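You operate a simulated robot arm through the tools that you are given. There is no shell and no other tool.

Carry out the task below with a simulated robot arm. There is one attempt and no reset: what you move stays moved.

## Task
Start the pump, bleed out the air, then reset the compressor.
Fine: open the bleed screw with the pump running, close it once the sight glass shows no bubbles. No leak alarm, nothing over the tray's brim. Leave the other valves and switches.

The check looks at the end state, three seconds after you hand in, the way a careful person would. Anything else that was tipped, shoved, dropped, spilled or broken makes it a failure.

## Robot
A 7-joint arm with a two-finger parallel gripper, fixed in place. Base frame: the origin is on the floor under the middle of its stand, x ahead of it, y to its left, z up. Units: cm, degrees, N and s.
It reaches about 114.7 cm from its shoulder. Its first joint turns from -166.0 to 166.0 degrees. Payload 3.43 kg.
Tool frame: the origin (TCP) lies between the finger pads and is the grasp point; the fingertips stand 3 cm ahead of it; z points along the fingers, y is the line along which they close. Largest opening 9.4 cm; finger width 2.8, thickness 1; the body of the gripper, 5 by 9.6 cm, starts 5.5 cm behind the TCP.
Orientation is told as [roll, pitch, yaw] about the base's x, y, z axes, in that order, counted from this pose: with the fingers straight down and closing along the base's y, the tool's x points along the base's -x, its y along +y and its z along -z.

## Interface
- The arm moves only by the tool servo_tool. Its argument "steps" is text: rows parted by semicolons, each of 6 numbers parted by spaces: the shift along the tool's x, y, z in cm, then the turn, a rotation vector about the tool's x, y, z in degrees. In form: dx dy dz ax ay az; .... A call has 1 to 20 rows; each row is the pose to reach, as a shift and turn from the pose commanded when the call began, along the tool's axes at that moment. "grip" is the opening, from 0 (shut) to 1 (fully open), set as the call begins (left out, the last holds). Rows are played at 5 a second. More than 5 cm and 8.6 degrees between two rows, or a gripper value outside its range, and nothing of the call is played. A pose out of reach is approached as far as the arm can. The call stops where the force on the tool passes 40 N (or 10 N more than at its start, if that is more) or the arm is blocked; 0.2 s more then pass. Each finger travels about 4.5 cm/s and halts on what it meets, pressing with about 40 N; the grip force reading is that of the motor and also rises with nothing between the fingers. The clock runs only during rows and for 0.2 s after the last one: add rows that repeat a pose to give the fingers time. It gives the time, the measured TCP pose, the force on the tool (base axes), the opening and the grip force at its end, in the units of the frame above (readings bear some noise), with the torque about the TCP (base axes, N m) and any sound that the robot's microphone picked up, and new pictures: "show" is both (left out), scene, wrist or none.
- Cameras (640 x 400 px; columns grow to the right, rows downward): "scene" is fixed at [39.91, -65.1, 142.4]; the picture's right is [0.98, -0.19, 0.00], its down [-0.07, -0.36, -0.93] and it looks along [0.17, 0.92, -0.36] (base axes); focal length 280 px, centre (320, 200). "wrist" rides on the gripper at [7.6, 1.4, -10.2] in the tool frame; the picture's right is [-0.18, 0.98, 0.00], its down [-0.75, -0.14, -0.64] and it looks along [-0.63, -0.12, 0.77] (tool axes); focal length 243 px, centre (320, 200). There is no depth. A picture from a camera that has moved, and an enlarged one, comes with that camera's place and axes in the base frame and with its lens.
- zoom(camera, box): a new picture of the part [left, top, right, bottom] of that camera's present view, enlarged. No time passes.
- finish_job(): hands the job in; it is judged then, once.

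Places have to be worked out from the pictures, the camera data and where the tool is seen. Open the gripper and draw the arm clear of the work before you hand the job in, unless the task says otherwise.

The tools are called after "Request:" as a command line: name --argument value ..., lists and objects as JSON in quotes. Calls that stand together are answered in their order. servo_tool: Moves the arm, as the interface text tells. Its arguments: {"type":"object","properties":{"steps":{"type":"string"},"grip":{"type":"number"},"show":{"type":"string","enum":["both","scene","wrist","none"]}},"required":["steps"]} The other tools are called the same way: zoom (camera, box) takes an enlarged picture of a part of a camera's view; finish_job () hands the job in.

At the start:

```text
t: 0.0
ee_pos: [49.14, 33.82, 142.98]
orientation: [0.0, 0.0, 0.1]
contact_force: [-0.1, 0.2, -0.1]
wrist_torque: [0.0, 0.03, 0.01]
opening: 9.4
grip_force: 0.1
```

scene: 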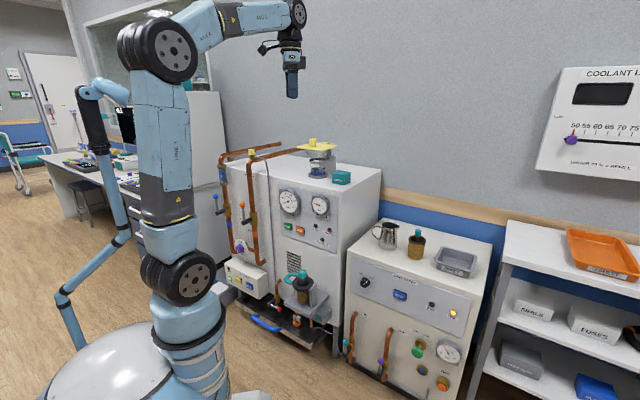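
wrist: 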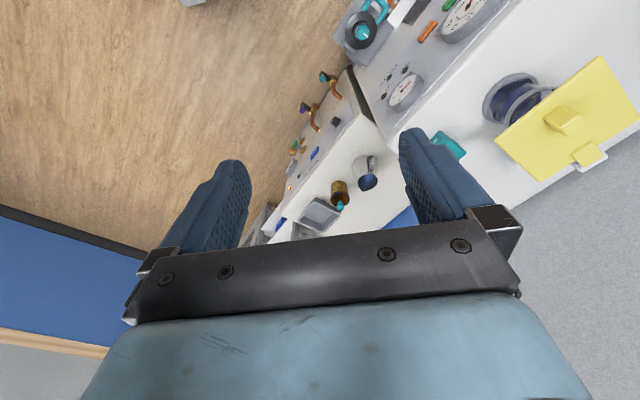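

The scene shows a larger cabinet with gauges, green/red buttons and a bleed area, and a smaller cabinet to its right. I'll zoom in on each part before moving.

Request:
zoom --camera "scene" --box '[210, 130, 390, 242]'

Request:
zoom --camera "scene" --box '[210, 230, 350, 360]'

Request:
zoom --camera "scene" --box '[340, 210, 500, 400]'

Request:
zoom --camera "scene" --box '[530, 60, 640, 180]'

Request:
zoom --camera "wrist" --box '[240, 0, 640, 250]'

```text
3.56 times, centred on (300, 186) of scene
camera zoom: at [39.91, -65.1, 142.4], right [0.98, -0.19, 0.0], down [-0.07, -0.36, -0.93], along [0.17, 0.92, -0.36], focal length 994 px, centre (391, 250)
```

zoom: 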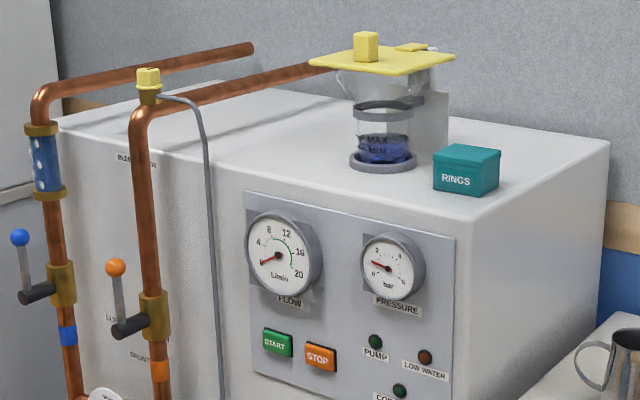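

```text
3.08 times, centred on (280, 295) of scene
camera zoom: at [39.91, -65.1, 142.4], right [0.98, -0.19, 0.0], down [-0.07, -0.36, -0.93], along [0.17, 0.92, -0.36], focal length 860 px, centre (443, -92)
```

zoom: 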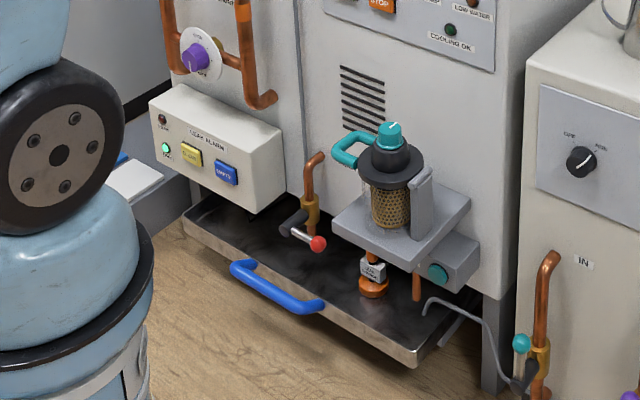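

```text
2.11 times, centred on (420, 305) of scene
camera zoom: at [39.91, -65.1, 142.4], right [0.98, -0.19, 0.0], down [-0.07, -0.36, -0.93], along [0.17, 0.92, -0.36], focal length 589 px, centre (110, -21)
```

zoom: 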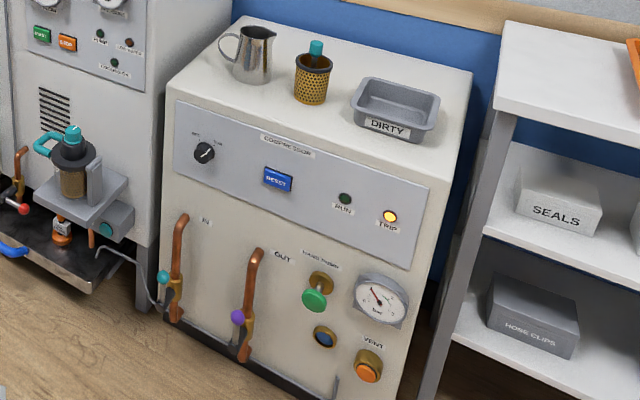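

```text
3.33 times, centred on (585, 120) of scene
camera zoom: at [39.91, -65.1, 142.4], right [0.98, -0.19, 0.0], down [-0.07, -0.36, -0.93], along [0.17, 0.92, -0.36], focal length 932 px, centre (-563, 467)
```

zoom: 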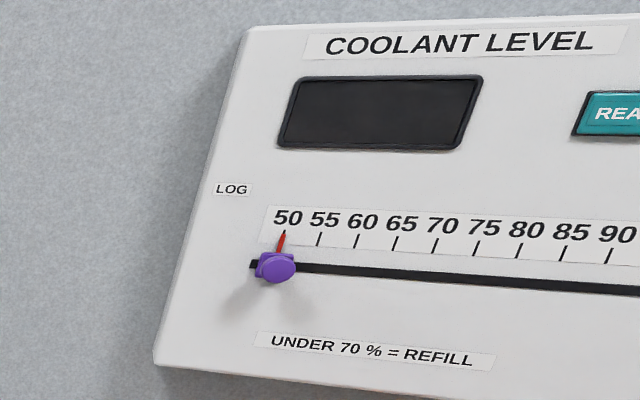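

```text
1.60 times, centred on (440, 125) of wrist
camera zoom: at [41.63, 35.26, 153.37], right [0.18, 0.98, 0.0], down [0.75, -0.14, 0.64], along [0.63, -0.12, -0.77], focal length 388 px, centre (128, 320)
```

zoom: 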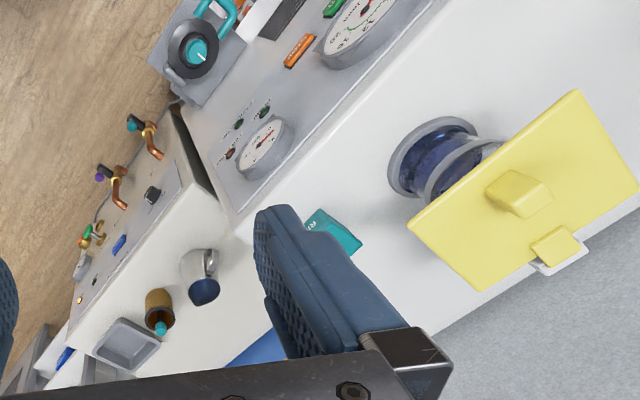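

The blue sleeve with white dots on the left pipe looks like the sight glass, and the yellow cap on the second pipe with its grey tube is the likely bleed screw. I'll zoom closer to read the labels.

Request:
zoom --camera "scene" --box '[212, 140, 276, 180]'

Request:
zoom --camera "scene" --box '[208, 170, 288, 220]'

Request:
zoom --camera "scene" --box '[215, 220, 295, 270]'

Request:
zoom --camera "scene" --box '[272, 180, 344, 255]'

Request:
zoom --camera "scene" --box '[220, 255, 340, 350]'

Request:
zoom --camera "scene" --box '[345, 255, 475, 340]'

```text
10.00 times, centred on (244, 160) of scene
camera zoom: at [39.91, -65.1, 142.4], right [0.98, -0.19, 0.0], down [-0.07, -0.36, -0.93], along [0.17, 0.92, -0.36], focal length 2797 px, centre (1080, 600)
```

zoom: 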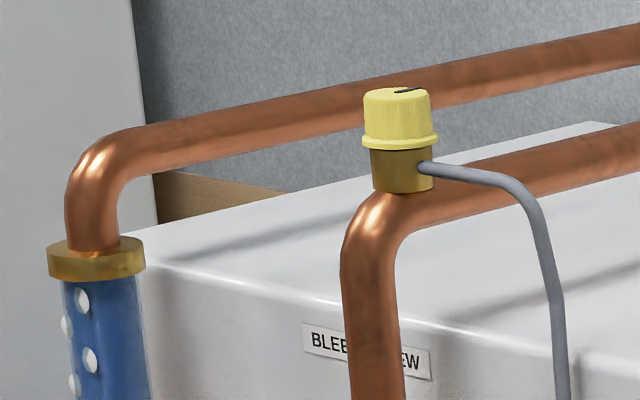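

```text
8.00 times, centred on (248, 195) of scene
camera zoom: at [39.91, -65.1, 142.4], right [0.98, -0.19, 0.0], down [-0.07, -0.36, -0.93], along [0.17, 0.92, -0.36], focal length 2237 px, centre (896, 240)
```

zoom: 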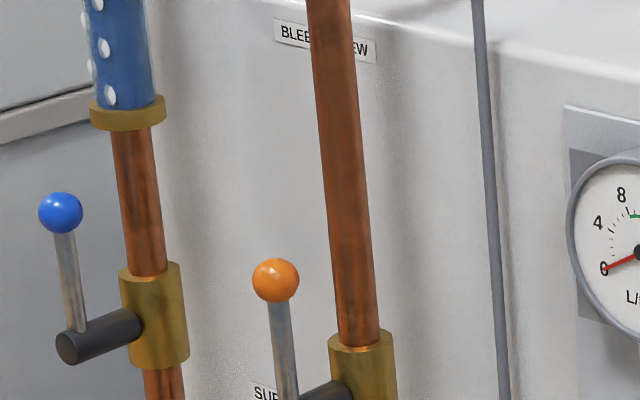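

```text
8.00 times, centred on (255, 245) of scene
camera zoom: at [39.91, -65.1, 142.4], right [0.98, -0.19, 0.0], down [-0.07, -0.36, -0.93], along [0.17, 0.92, -0.36], focal length 2237 px, centre (840, -160)
```

zoom: 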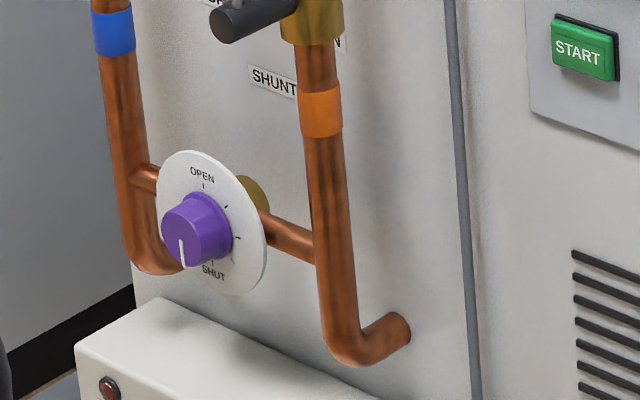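

```text
5.33 times, centred on (308, 218) of scene
camera zoom: at [39.91, -65.1, 142.4], right [0.98, -0.19, 0.0], down [-0.07, -0.36, -0.93], along [0.17, 0.92, -0.36], focal length 1492 px, centre (384, 107)
```

zoom: 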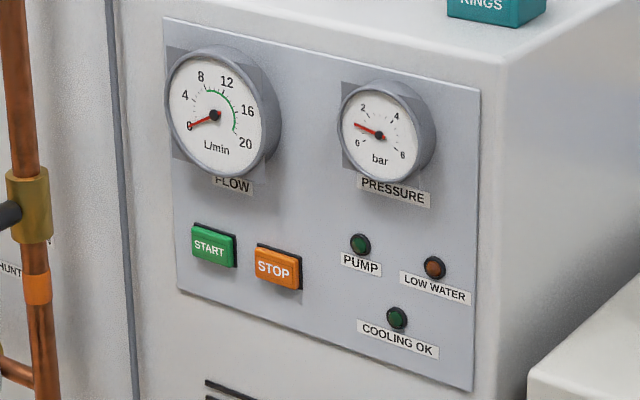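

```text
4.21 times, centred on (280, 302) of scene
camera zoom: at [39.91, -65.1, 142.4], right [0.98, -0.19, 0.0], down [-0.07, -0.36, -0.93], along [0.17, 0.92, -0.36], focal length 1178 px, centre (488, -232)
```

zoom: 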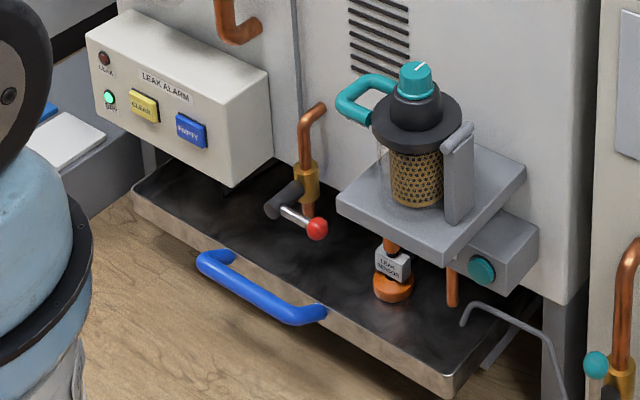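

```text
4.71 times, centred on (410, 298) of scene
camera zoom: at [39.91, -65.1, 142.4], right [0.98, -0.19, 0.0], down [-0.07, -0.36, -0.93], along [0.17, 0.92, -0.36], focal length 1316 px, centre (-104, -259)
```

zoom: 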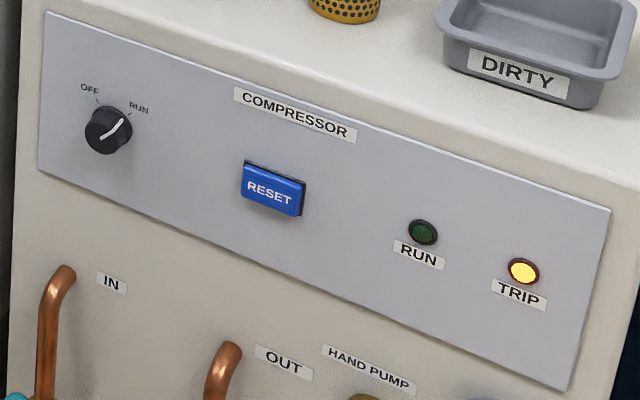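

I estimate START near (48, 65, 78) and RESET near (90, 23, 62). The fronts seem to run about -43° from base x, and the bleed screw is a yellow cap at roughly (32, 70, 116). I'll yaw the tool about +46° so the wrist camera faces the cabinets.

Request:
servo_tool --steps "0 0 0 0 0 -8; 0 0 0 0 0 -16; 0 0 0 0 0 -24; 0 0 0 0 0 -32; 0 0 0 0 0 -40; 0 0 0 0 0 -46" --grip 1

```text
t: 1.4
ee_pos: [49.26, 33.85, 143.05]
orientation: [0.0, 0.0, 46.1]
contact_force: [-0.1, 0.6, -0.7]
wrist_torque: [0.0, -0.02, 0.01]
opening: 9.38
grip_force: 0.1
camera wrist: at [42.93, 29.32, 153.4], right [-0.58, 0.81, 0.0], down [0.62, 0.45, 0.64], along [0.52, 0.37, -0.77], focal length 243 px, centre (320, 200)
```

scene: 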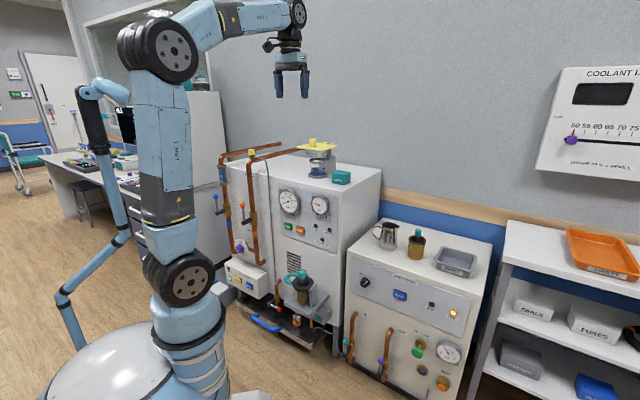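
wrist: 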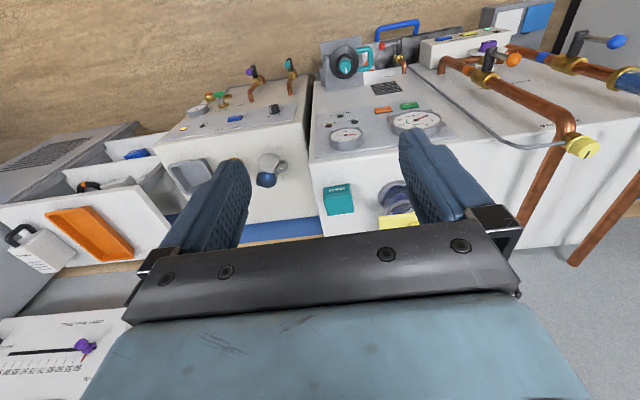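

START triangulates to about (47.4, 65.4, 78.3) and STOP to (53.1, 60.3, 78), so the panel normal lies at about 47° yaw. I'll close the gripper, tilt the tool close to horizontal and shift left along the wall, staying high.

Request:
servo_tool --steps "0 2.3 0 0 -8 0; 0 4.6 0 0 -16 0; 0 6.9 0 0 -24 0; 0 9.2 0 0 -32 0; 0 11.5 0 0 -40 0; 0 13.8 0 0 -48 0; 0 16.1 0 0 -56 0; 0 18.4 0 0 -64 0; 0 20.7 0 0 -72 0; 0 22.9 0 0 -80 0" --grip 0

```text
t: 3.6
ee_pos: [32.72, 49.7, 143.16]
orientation: [0.1, -80.1, 45.8]
contact_force: [1.2, -0.8, -0.3]
wrist_torque: [0.0, 0.02, 0.08]
opening: 0.0
grip_force: 33.2
camera wrist: at [23.92, 42.46, 137.45], right [-0.68, 0.71, 0.18], down [-0.25, -0.46, 0.85], along [0.69, 0.54, 0.49], focal length 243 px, centre (320, 200)
```

scene: 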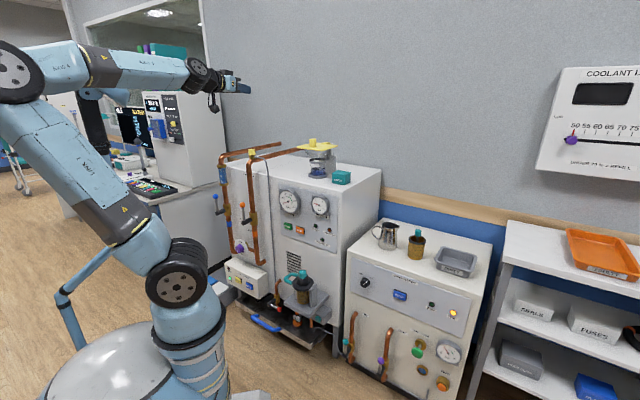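
wrist: 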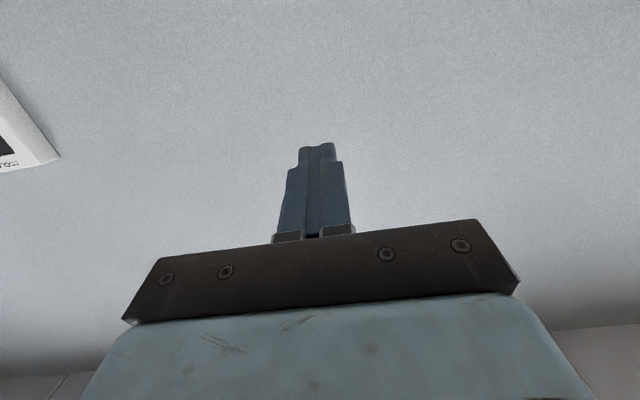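

The tool is now nearly horizontal and in line with START laterally (11.2 against 11.6 cm). I'll descend partway, keeping about 20 cm clear of the panel.

Request:
servo_tool --steps "4.6 0 0.81 0 0 0; 9.2 0 1.62 0 0 0; 13.8 0 2.43 0 0 0; 18.4 0 3.24 0 0 0; 23 0 4.05 0 0 0; 27.6 0 4.86 0 0 0; 32.2 0 5.67 0 0 0; 36.8 0 6.48 0 0 0; 41.4 0 7.3 0 0 0" --grip 0

```text
t: 5.4
ee_pos: [33.56, 48.36, 108.05]
orientation: [32.6, -73.6, 14.2]
contact_force: [0.0, 0.9, -0.4]
wrist_torque: [-0.01, 0.01, 0.0]
opening: 0.0
grip_force: 32.7
stopped in row 8: the arm was blocked; the commanded pose is now the measured one
camera wrist: at [23.81, 41.47, 103.53], right [-0.65, 0.69, 0.33], down [-0.11, -0.51, 0.85], along [0.76, 0.51, 0.41], focal length 243 px, centre (320, 200)
```

scene: 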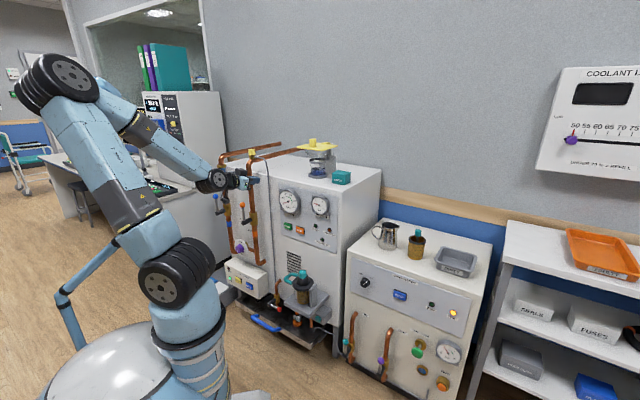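
wrist: 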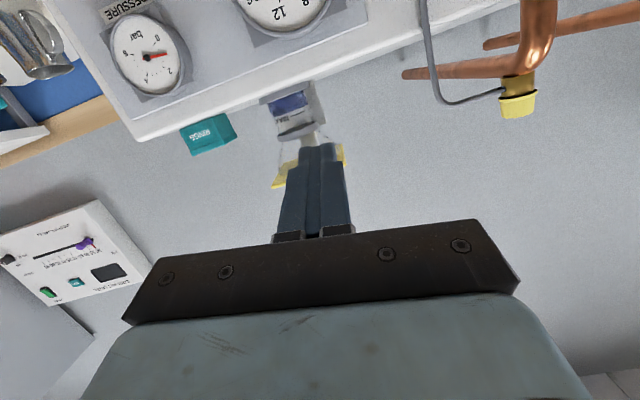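

The arm stopped at z≈108 with the tool nearly in line with the forearm, which looks like a wrist singularity rather than contact, since the forces are about 0. I'll tilt the tool to about 45° below horizontal and take out the small roll.

Request:
servo_tool --steps "0 0 0 0.51 6.38 -1.79; 0 0 0 1.03 12.77 -3.58; 0 0 0 1.54 19.15 -5.37; 0 0 0 2.06 25.5 -7.17; 0 0 0 2.57 31.9 -8.96; 0 0 0 2.57 31.9 -8.96" --grip 0

```text
t: 6.8
ee_pos: [33.41, 49.08, 108.58]
orientation: [0.0, -44.8, 48.4]
contact_force: [0.1, -0.4, -0.2]
wrist_torque: [-0.03, 0.0, -0.03]
opening: 0.02
grip_force: 32.4
camera wrist: at [23.98, 40.54, 110.59], right [-0.65, 0.75, 0.13], down [0.16, -0.03, 0.99], along [0.74, 0.66, -0.1], focal length 243 px, centre (320, 200)
```

scene: 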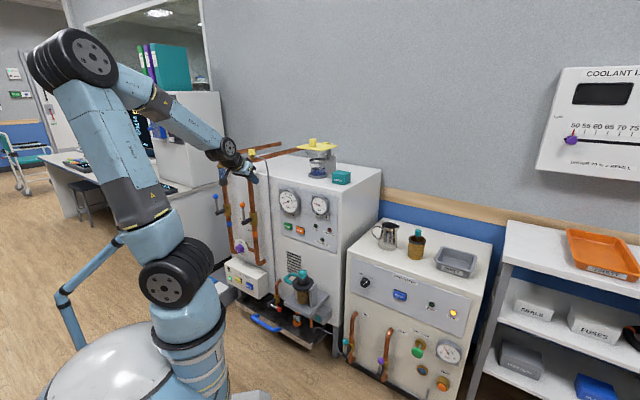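
wrist: 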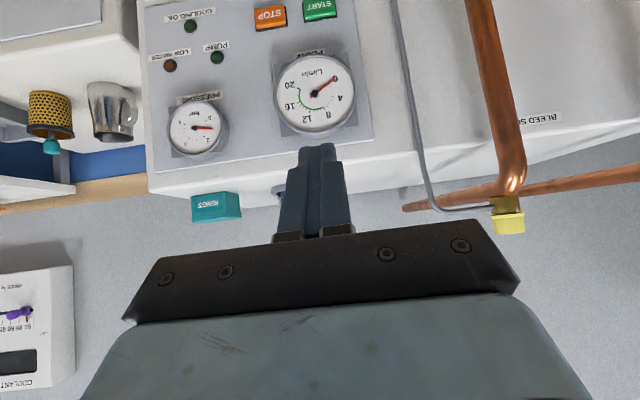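

This is a clear, upside-down view of the panel. I'll zoom in to judge how far the FLOW gauge and START button stand out before choosing the approach angle.

Request:
zoom --camera "wrist" --box '[230, 0, 390, 160]'

Request:
zoom --camera "wrist" --box '[380, 60, 640, 250]'

Request:
zoom --camera "scene" --box '[0, 0, 320, 400]'

```text
2.50 times, centred on (310, 80) of wrist
camera zoom: at [23.98, 40.54, 110.59], right [-0.65, 0.75, 0.13], down [0.16, -0.03, 0.99], along [0.74, 0.66, -0.1], focal length 606 px, centre (345, 500)
```

zoom: 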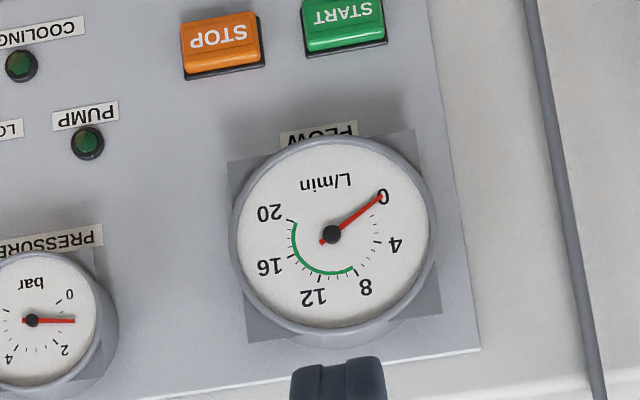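

```text
2.11 times, centred on (510, 155) of wrist
camera zoom: at [23.98, 40.54, 110.59], right [-0.65, 0.75, 0.13], down [0.16, -0.03, 0.99], along [0.74, 0.66, -0.1], focal length 511 px, centre (-80, 295)
```

zoom: 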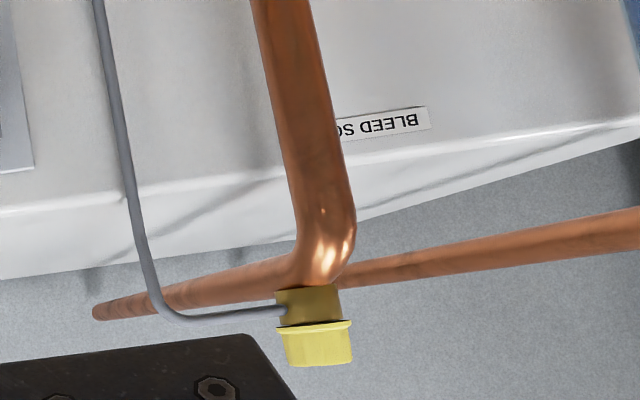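

```text
1.00 times, centred on (160, 200) of scene (not enlarged: the box is as wide or as high as the picture)
camera zoom: at [39.91, -65.1, 142.4], right [0.98, -0.19, 0.0], down [-0.07, -0.36, -0.93], along [0.17, 0.92, -0.36], focal length 280 px, centre (480, 200)
```

zoom: 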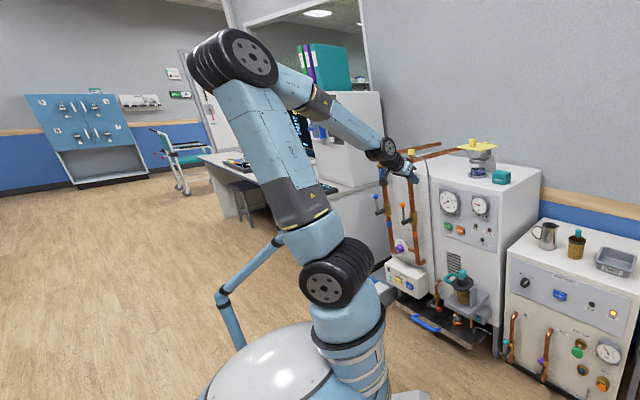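

The gauge sticks out about 3.5 cm just above START, so I want a shallow tool angle. That means taking the wrist around its singularity. I'll first yaw the tool right to about 10°, in place, in free space.

Request:
servo_tool --steps "0 0 0 5.36 0 5.4; 0 0 0 10.72 0 10.8; 0 0 0 16.08 0 16.2; 0 0 0 21.44 0 21.6; 0 0 0 26.8 0 27.0; 0 0 0 26.8 0 27.0" --grip 0 --show "scene"

```text
t: 7.6
ee_pos: [36.0, 47.66, 109.15]
orientation: [10.9, -36.6, 16.7]
contact_force: [0.0, 0.8, -0.1]
wrist_torque: [-0.09, -0.03, -0.04]
opening: 0.0
grip_force: 33.2
stopped in row 4: the arm was blocked; the commanded pose is now the measured one
```

scene: 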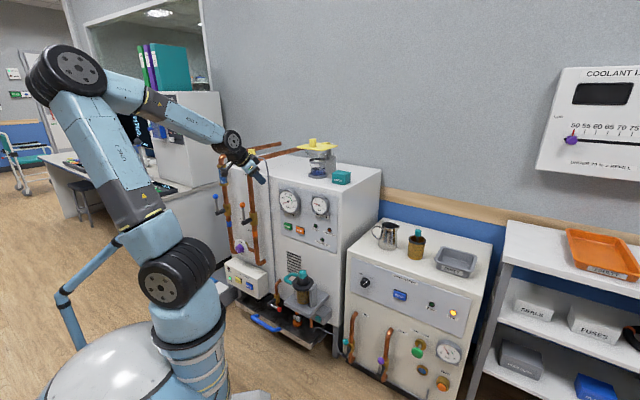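

The wrist blocked again, without contact, while turning right, so I'll drop the shallow angle. I'll restore yaw 48° with a steeper tilt of about 62° below horizontal, moving more slowly.

Request:
servo_tool --steps "0 0 0 -0.87 1.55 -3.64; 0 0 0 -1.73 3.09 -7.28; 0 0 0 -2.6 4.64 -10.92; 0 0 0 -3.46 6.18 -14.57; 0 0 0 -4.33 7.73 -18.2; 0 0 0 -5.2 9.27 -21.85; 0 0 0 -6.06 10.82 -25.49; 0 0 0 -6.06 10.82 -25.49" --grip 0

```text
t: 9.4
ee_pos: [36.06, 47.61, 109.03]
orientation: [-0.8, -28.1, 48.3]
contact_force: [0.0, 0.0, 0.8]
wrist_torque: [-0.01, 0.02, -0.02]
opening: 0.02
grip_force: 32.8
camera wrist: at [27.17, 40.08, 114.61], right [-0.62, 0.78, 0.07], down [0.34, 0.18, 0.92], along [0.71, 0.6, -0.38], focal length 243 px, centre (320, 200)
```

scene: 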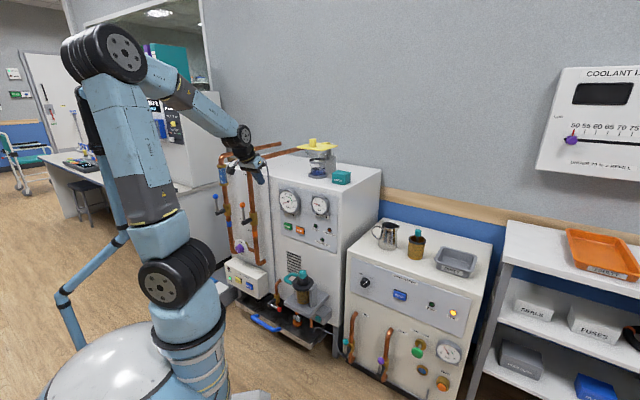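
wrist: 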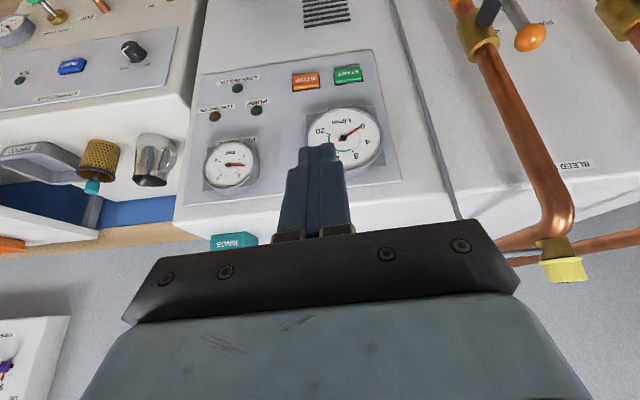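

Slower motion works. The gauge face sits about 3 cm proud of START at z≈93, with its bottom edge near z≈87.5, so a tilt of about 57° gives clearance. I'll move down to a standoff about 7 cm in front of START (47.2, 65.7, 78.2).

Request:
servo_tool --steps "0.39 0.31 2.59 0 -0.4 0; 0.78 0.62 5.18 0 -0.8 0; 1.17 0.93 7.76 0 -1.25 0; 1.56 1.23 10.35 0 -1.7 0; 1.95 1.54 12.94 0 -2.1 0; 2.34 1.85 15.5 0 -2.5 0; 2.73 2.16 18.1 0 -2.9 0; 3.12 2.47 20.7 0 -3.3 0; 3.51 2.78 23.3 0 -3.75 0; 3.9 3.08 25.9 0 -4.2 0; 4.29 3.39 28.5 0 -4.6 0; 4.68 3.7 31.05 0 -5 0; 4.68 3.7 31.05 0 -5 0" --grip 0

```text
t: 12.2
ee_pos: [40.58, 57.64, 79.39]
orientation: [-0.8, -33.3, 48.4]
contact_force: [0.3, 0.5, -0.9]
wrist_torque: [-0.03, 0.0, -0.01]
opening: 0.0
grip_force: 33.2
out of reach, approached as far as the arm can: row 8, 9
camera wrist: at [31.39, 49.79, 83.97], right [-0.63, 0.77, 0.09], down [0.28, 0.12, 0.95], along [0.73, 0.62, -0.3], focal length 243 px, centre (320, 200)
```

scene: 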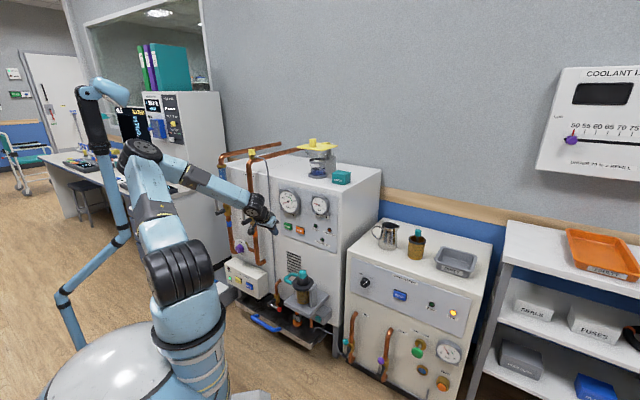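
wrist: 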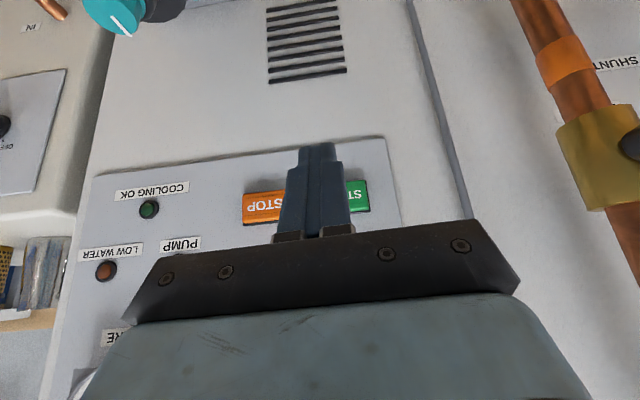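

I reached the standoff with the arm clear. I'll zoom in to refine where START is relative to the fingertip.

Request:
zoom --camera "wrist" --box '[220, 120, 420, 245]'

Request:
zoom --camera "scene" --box '[230, 170, 350, 260]'

```text
3.20 times, centred on (320, 182) of wrist
camera zoom: at [31.39, 49.79, 83.97], right [-0.63, 0.77, 0.09], down [0.28, 0.12, 0.95], along [0.73, 0.62, -0.3], focal length 776 px, centre (320, 256)
```

zoom: 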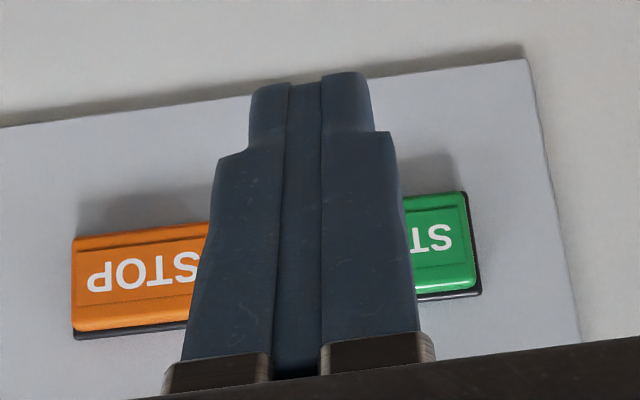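

```text
4.44 times, centred on (290, 215) of scene
camera zoom: at [39.91, -65.1, 142.4], right [0.98, -0.19, 0.0], down [-0.07, -0.36, -0.93], along [0.17, 0.92, -0.36], focal length 1243 px, centre (453, 133)
```

zoom: 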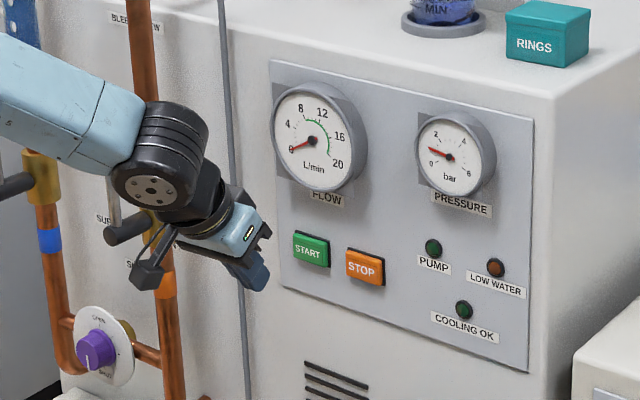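

Combining the wrist views puts START at about (48.0, 67.0, 76.3), roughly 9 cm ahead along the normal. I'll move in to about 2 cm from it.

Request:
servo_tool --steps "-0.97 0.16 1.07 0 0 0; -1.94 0.32 2.14 0 0 0; -2.92 0.48 3.21 0 0 0; -3.89 0.64 4.28 0 0 0; -4.86 0.8 5.35 0 0 0; -4.86 0.8 5.35 0 0 0" --grip 0

```text
t: 13.6
ee_pos: [44.84, 63.36, 77.65]
orientation: [-0.7, -33.1, 48.4]
contact_force: [0.2, -0.8, 0.5]
wrist_torque: [0.03, 0.05, 0.0]
opening: 0.0
grip_force: 33.2
camera wrist: at [35.6, 55.54, 82.12], right [-0.63, 0.77, 0.09], down [0.28, 0.12, 0.95], along [0.73, 0.62, -0.3], focal length 243 px, centre (320, 200)
```

scene: 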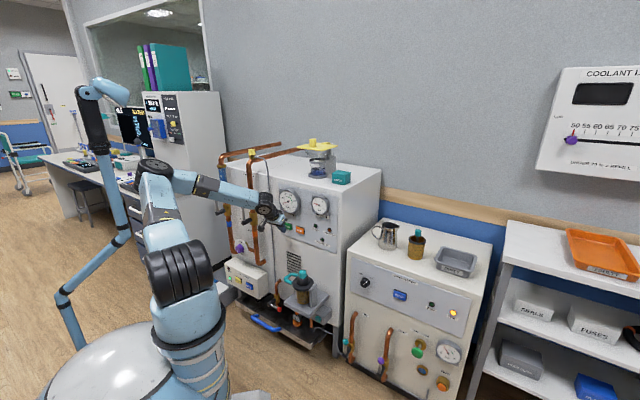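
wrist: 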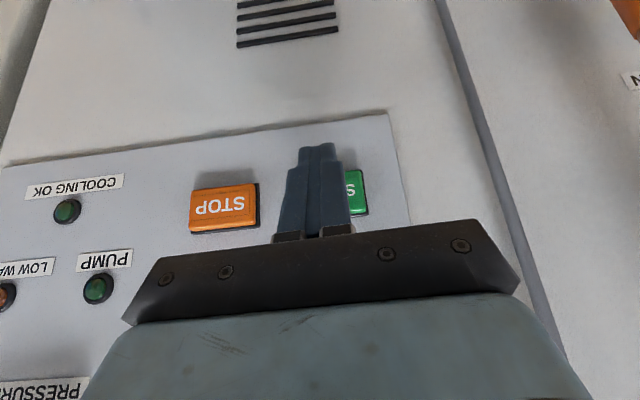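

Request:
zoom --camera "wrist" --box '[180, 130, 420, 250]'

Request:
zoom --camera "scene" --box '[240, 180, 340, 250]'

```text
2.67 times, centred on (300, 190) of wrist
camera zoom: at [35.6, 55.54, 82.12], right [-0.63, 0.77, 0.09], down [0.28, 0.12, 0.95], along [0.73, 0.62, -0.3], focal length 647 px, centre (373, 227)
```

zoom: 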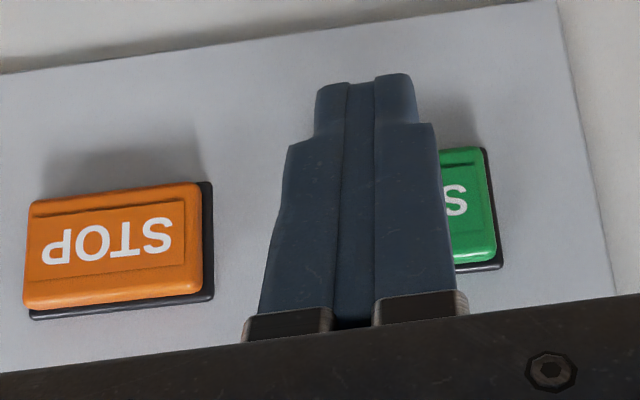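

```text
5.71 times, centred on (290, 215) of scene
camera zoom: at [39.91, -65.1, 142.4], right [0.98, -0.19, 0.0], down [-0.07, -0.36, -0.93], along [0.17, 0.92, -0.36], focal length 1598 px, centre (491, 114)
```

zoom: 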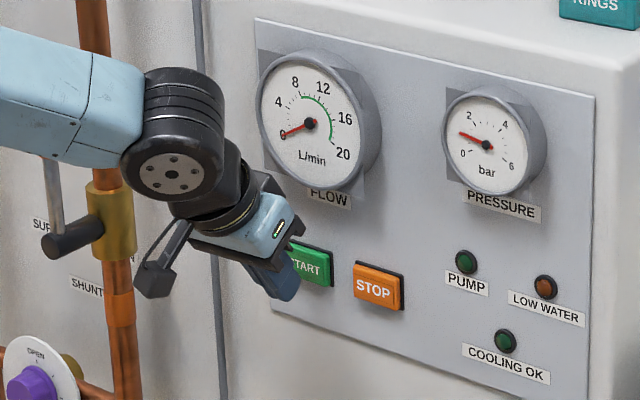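

The fingertip is about 2 cm from START's face, within 0.4 cm laterally and at the right height, and it clears the gauge. I'll push forward slowly along the normal and watch the force and the pump lamp.

Request:
servo_tool --steps "-0.33 0.03 0.22 0 0 0; -0.67 0.07 0.44 0 0 0; -1.0 0.1 0.66 0 0 0; -1.34 0.14 0.88 0 0 0; -1.67 0.17 1.1 0 0 0; -1.92 0.2 1.26 0 0 0; -2.17 0.22 1.43 0 0 0; -2.17 0.22 1.43 0 0 0" --grip 0

```text
t: 15.4
ee_pos: [46.12, 65.36, 77.61]
orientation: [-0.7, -33.0, 48.3]
contact_force: [-17.0, -28.0, 1.8]
wrist_torque: [0.48, -0.19, -0.31]
opening: 0.0
grip_force: 32.9
heard: click
camera wrist: at [37.08, 57.44, 82.13], right [-0.63, 0.77, 0.09], down [0.28, 0.12, 0.95], along [0.73, 0.62, -0.3], focal length 243 px, centre (320, 200)
```

scene: 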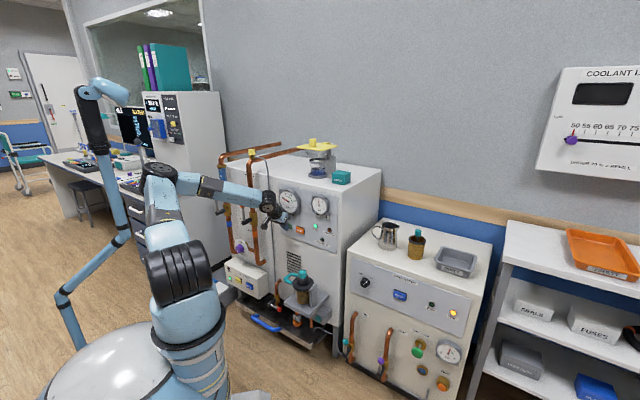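
wrist: 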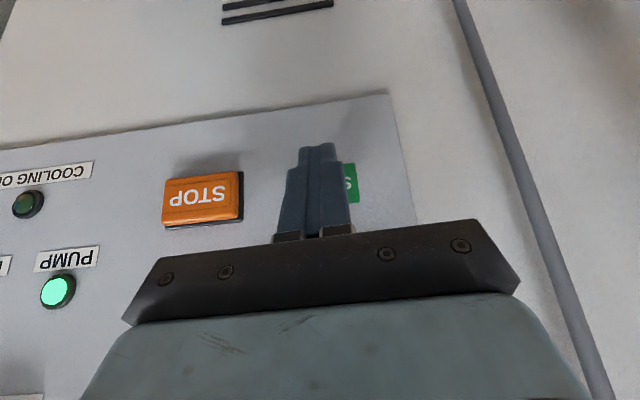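

A click sounded and the PUMP lamp is lit. I'll back straight off the button along the normal.

Request:
servo_tool --steps "0.84 0 -0.55 0 0 0; 2.1 0 -1.37 0 0 0; 3.35 0 -2.2 0 0 0; 5.0 0 -3.3 0 0 0; 6.7 0 -4.4 0 0 0; 8.4 0 -5.5 0 0 0; 10.0 0 -6.6 0 0 0" --grip 0

```text
t: 17.0
ee_pos: [39.85, 56.61, 77.12]
orientation: [-0.2, -32.5, 46.8]
contact_force: [-0.2, 0.1, -0.2]
wrist_torque: [-0.01, 0.0, -0.01]
opening: 0.0
grip_force: 33.3
camera wrist: at [30.69, 48.92, 81.68], right [-0.61, 0.79, 0.1], down [0.3, 0.12, 0.95], along [0.73, 0.61, -0.31], focal length 243 px, centre (320, 200)
```

scene: 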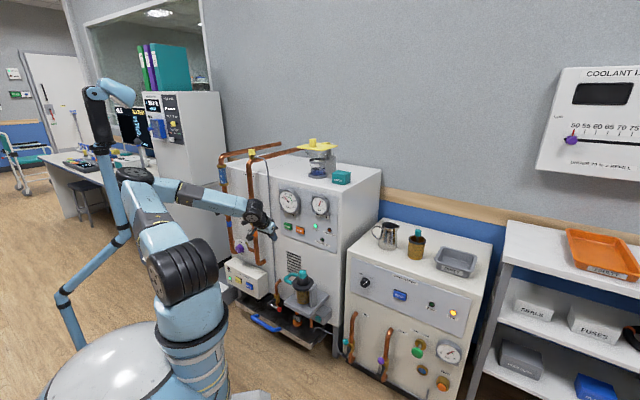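
wrist: 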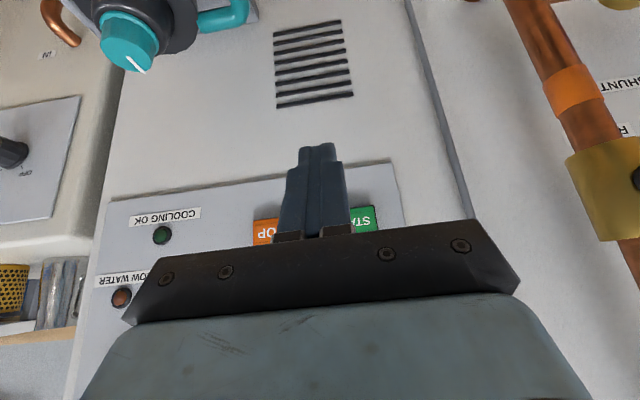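

I'm clear of the panel. There's a thin blue and black stand on the left near my elbow, so I'll check what it is before moving up.

Request:
zoom --camera "scene" --box '[20, 60, 280, 330]'

Request:
zoom --camera "scene" --box '[205, 130, 345, 250]'

```text
1.48 times, centred on (150, 195) of scene
camera zoom: at [39.91, -65.1, 142.4], right [0.98, -0.19, 0.0], down [-0.07, -0.36, -0.93], along [0.17, 0.92, -0.36], focal length 414 px, centre (572, 207)
```

zoom: 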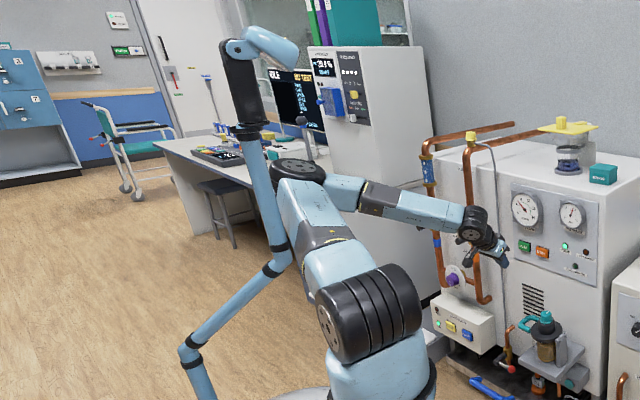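

```text
3.33 times, centred on (275, 190) of scene
camera zoom: at [39.91, -65.1, 142.4], right [0.98, -0.19, 0.0], down [-0.07, -0.36, -0.93], along [0.17, 0.92, -0.36], focal length 932 px, centre (470, 233)
```

zoom: 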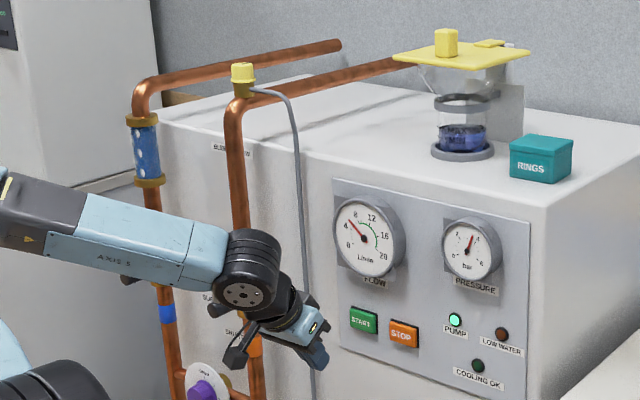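

That stand is the robot's own mast. The flow gauge now reads about 6 L/min and pressure about 3 bar, with COOLING OK still unlit. I'll rise to z≈135 in front of the bleed screw, estimated at (32.1, 79.3, 113.7), bringing the fingers to vertical on the way.

Request:
servo_tool --steps "-1.7 0.4 -2.8 0 2 0; -3.4 0.9 -5.6 0 4 0; -5.1 1.5 -8.4 0 6 0; -6.8 2.2 -11.2 0 8 0; -8.5 3.0 -14.0 0 10 0; -10.2 3.8 -16.8 0 12 0; -11.9 4.7 -19.6 0 14 0; -13.6 5.6 -22.4 0 16 0; -15.3 6.6 -25.2 0 18 0; -17 7.6 -28 0 20 0; -18.7 8.6 -30.8 0 22 0; -20.4 9.6 -33.6 0 24 0; -22.1 10.6 -36.4 0 26 0; -23.8 11.6 -39.2 0 28 0; -25.5 12.6 -42 0 30 0; -27.2 13.6 -44.8 0 31.5 0; -28.6 14.4 -47.2 0 32.5 0; -30 15.07 -49.5 0 32.5 0; -30 15.07 -49.5 0 32.5 0" --grip 0

```text
t: 19.0
ee_pos: [37.38, 60.32, 100.4]
orientation: [-10.3, -13.7, 46.0]
contact_force: [-0.6, 0.9, -1.0]
wrist_torque: [0.02, -0.03, -0.01]
opening: 0.01
grip_force: 33.5
stopped in row 10: the arm was blocked; the commanded pose is now the measured one
camera wrist: at [28.4, 55.67, 108.21], right [-0.54, 0.83, -0.13], down [0.42, 0.4, 0.82], along [0.73, 0.39, -0.56], focal length 243 px, centre (320, 200)
```

scene: 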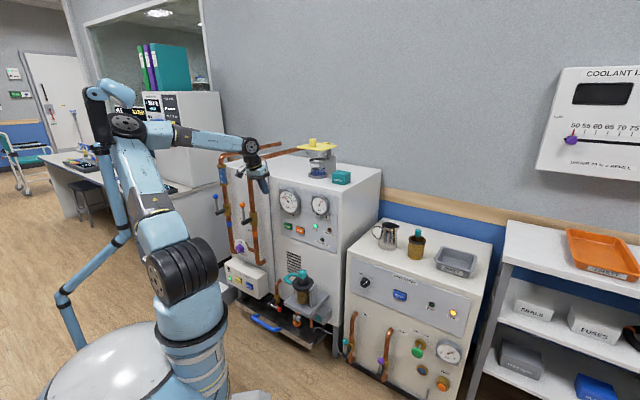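
wrist: 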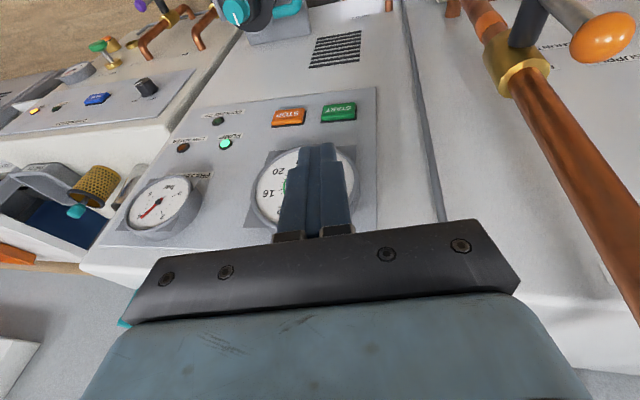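

The arm was blocked again at z≈100 with no force at the tool. I'll look at the elbow and mast to see whether they're touching.

Request:
zoom --camera "scene" --box '[60, 60, 280, 210]'

```text
2.67 times, centred on (170, 135) of scene
camera zoom: at [39.91, -65.1, 142.4], right [0.98, -0.19, 0.0], down [-0.07, -0.36, -0.93], along [0.17, 0.92, -0.36], focal length 746 px, centre (720, 373)
```

zoom: 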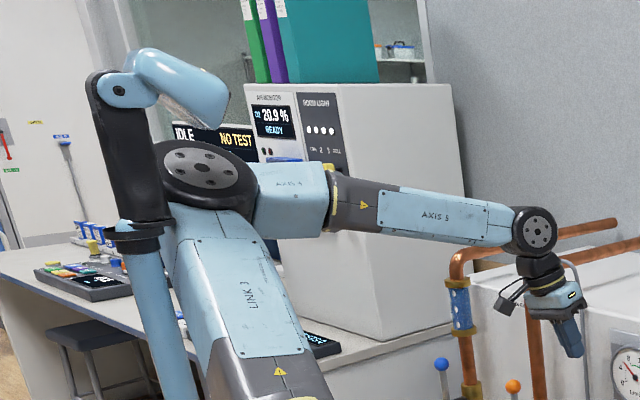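

In the picture the mast is close to my elbow, but the stop may just be joint-speed lag. I'll test with a slow 3 cm upward move.

Request:
servo_tool --steps "-0.12 -0.09 -0.48 0 0 0; -0.24 -0.17 -0.96 0 0 0; -0.36 -0.26 -1.43 0 0 0; -0.47 -0.35 -1.91 0 0 0; -0.59 -0.43 -2.39 0 0 0; -0.71 -0.52 -2.87 0 0 0; -0.71 -0.52 -2.87 0 0 0" --grip 0 --show "scene"

```text
t: 20.8
ee_pos: [38.22, 59.65, 101.82]
orientation: [-13.6, -13.5, 45.7]
contact_force: [-0.3, -0.8, -0.4]
wrist_torque: [0.0, 0.02, 0.02]
opening: 0.01
grip_force: 32.9
stopped in row 7: the arm was blocked; the commanded pose is now the measured one
```

scene: 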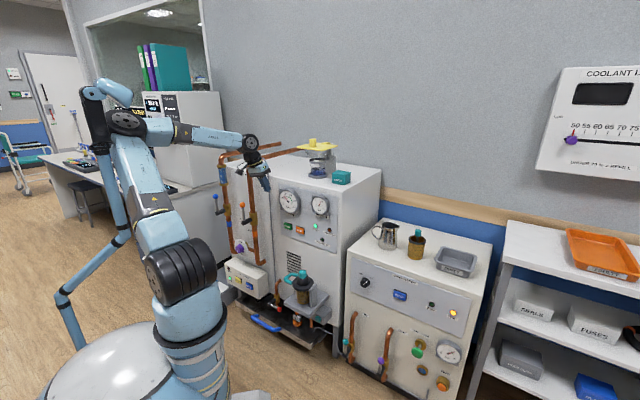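

The second attempt also stalled at about the same place, so the elbow really is pressing against something. I'll look closely at the mast and its base.

Request:
zoom --camera "scene" --box '[70, 70, 170, 170]'

Request:
zoom --camera "scene" --box '[30, 200, 260, 400]'

```text
4.00 times, centred on (120, 120) of scene
camera zoom: at [39.91, -65.1, 142.4], right [0.98, -0.19, 0.0], down [-0.07, -0.36, -0.93], along [0.17, 0.92, -0.36], focal length 1119 px, centre (1120, 520)
```

zoom: 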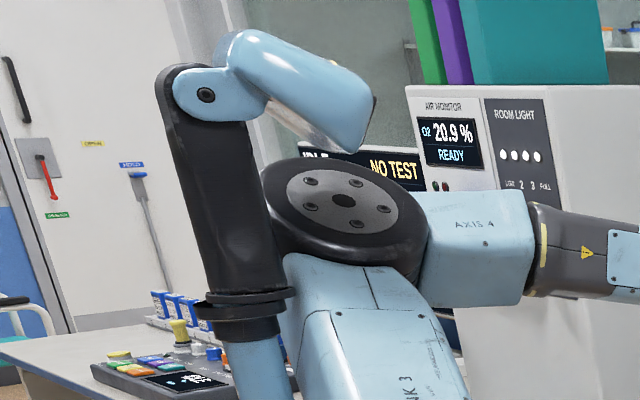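

```text
2.00 times, centred on (145, 300) of scene
camera zoom: at [39.91, -65.1, 142.4], right [0.98, -0.19, 0.0], down [-0.07, -0.36, -0.93], along [0.17, 0.92, -0.36], focal length 559 px, centre (670, 0)
```

zoom: 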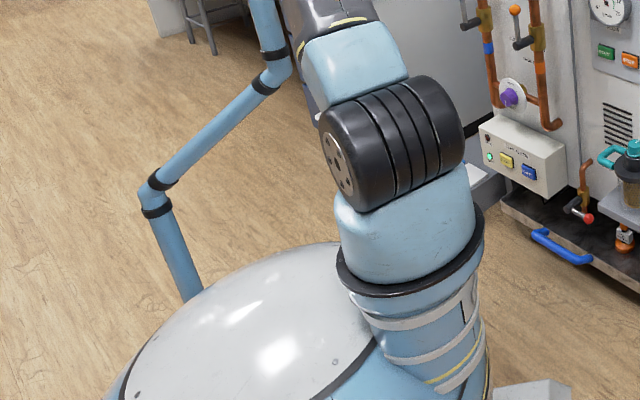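

The mast is fixed to the robot's stand, and my elbow has swung behind it. Swinging the tool right should bring the elbow back out, so I'll drop slightly and then sweep right to about (54, 35, 98).

Request:
servo_tool --steps "0.46 0.46 1.9 0 0 0; 0.93 0.91 3.78 0 0 0; 1.42 -1.25 4.18 0 0 0; 1.92 -3.41 4.58 0 0 0; 2.41 -5.56 4.98 0 0 0; 2.91 -7.72 5.38 0 0 0; 3.4 -9.88 5.78 0 0 0; 3.89 -12.0 6.18 0 0 0; 4.39 -14.2 6.58 0 0 0; 4.88 -16.35 6.98 0 0 0; 5.38 -18.5 7.38 0 0 0; 5.87 -20.7 7.78 0 0 0; 6.36 -22.8 8.18 0 0 0; 6.86 -25.0 8.58 0 0 0; 7.35 -27.15 8.98 0 0 0; 7.35 -27.15 8.98 0 0 0" --grip 0

```text
t: 24.2
ee_pos: [53.39, 34.9, 98.4]
orientation: [-13.6, -14.0, 46.3]
contact_force: [0.5, -0.1, 0.1]
wrist_torque: [-0.01, -0.01, 0.01]
opening: 0.0
grip_force: 32.6
camera wrist: at [43.89, 30.52, 105.91], right [-0.53, 0.83, -0.18], down [0.39, 0.42, 0.82], along [0.76, 0.36, -0.54], focal length 243 px, centre (320, 200)
```

scene: 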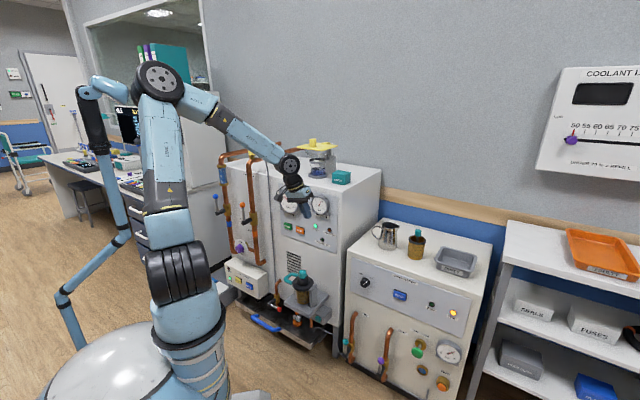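
wrist: 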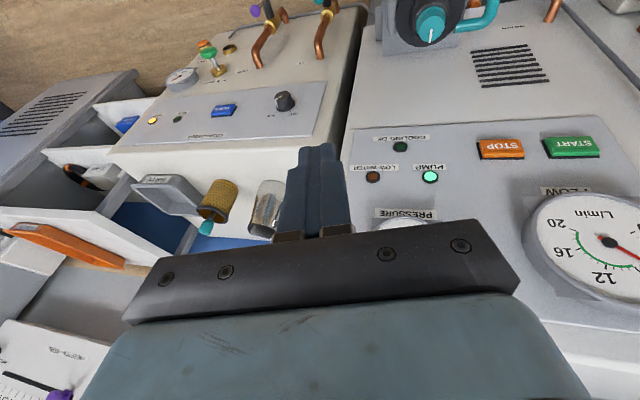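

The elbow is now free, up at px (160, 80) and to the right of the mast. I'll rise about 40 cm while bringing the fingers to vertical.

Request:
servo_tool --steps "-0.6 -0.57 -2.36 -0.85 0.87 -0.1; -1.21 -1.14 -4.7 -1.7 1.75 -0.2; -1.8 -1.7 -7.1 -2.5 2.6 -0.3; -2.4 -2.3 -9.4 -3.4 3.5 -0.4; -3.0 -2.85 -11.8 -4.2 4.4 -0.5; -3.6 -3.4 -14.1 -5.1 5.2 -0.6; -4.2 -4.0 -16.5 -5.9 6.1 -0.7; -4.8 -4.6 -18.9 -6.8 7.0 -0.8; -5.4 -5.1 -21.2 -7.6 7.9 -0.9; -6.0 -5.7 -23.6 -8.5 8.7 -1.0; -6.7 -6.3 -25.9 -9.3 9.6 -1.1; -7.3 -6.8 -28.3 -10.2 10.5 -1.25; -7.9 -7.4 -30.6 -11 11.3 -1.35; -8.5 -8.0 -33.0 -11.9 12.2 -1.45; -9.1 -8.5 -35.3 -12.7 13.1 -1.55; -9.68 -9.12 -37.7 -13.56 13.97 -1.66; -9.68 -9.12 -37.7 -13.56 13.97 -1.66" --grip 0

```text
t: 27.8
ee_pos: [53.43, 34.94, 138.5]
orientation: [0.3, 0.1, 46.4]
contact_force: [0.0, 0.3, -0.6]
wrist_torque: [0.03, -0.01, -0.01]
opening: 0.0
grip_force: 32.7
camera wrist: at [47.2, 30.35, 148.74], right [-0.58, 0.81, 0.0], down [0.63, 0.45, 0.64], along [0.52, 0.38, -0.77], focal length 243 px, centre (320, 200)
```

scene: 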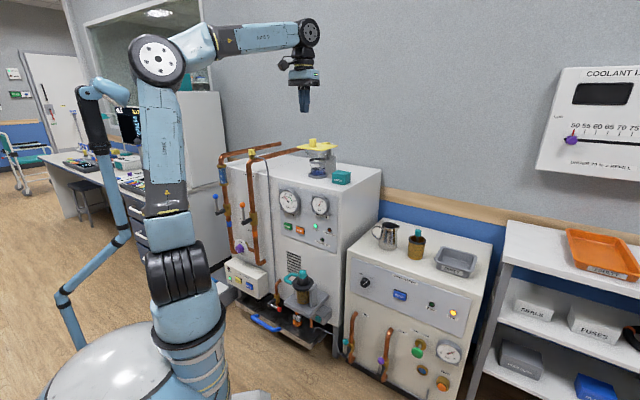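
wrist: 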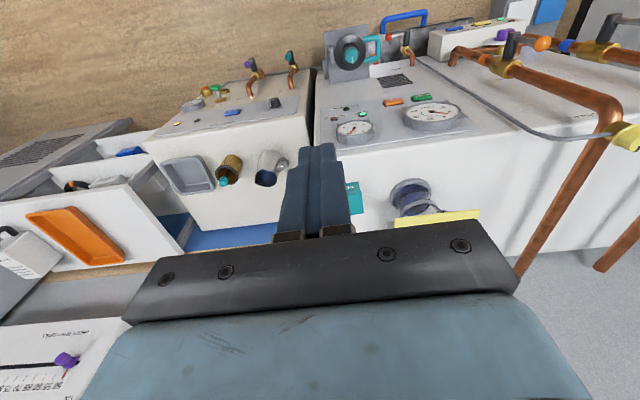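

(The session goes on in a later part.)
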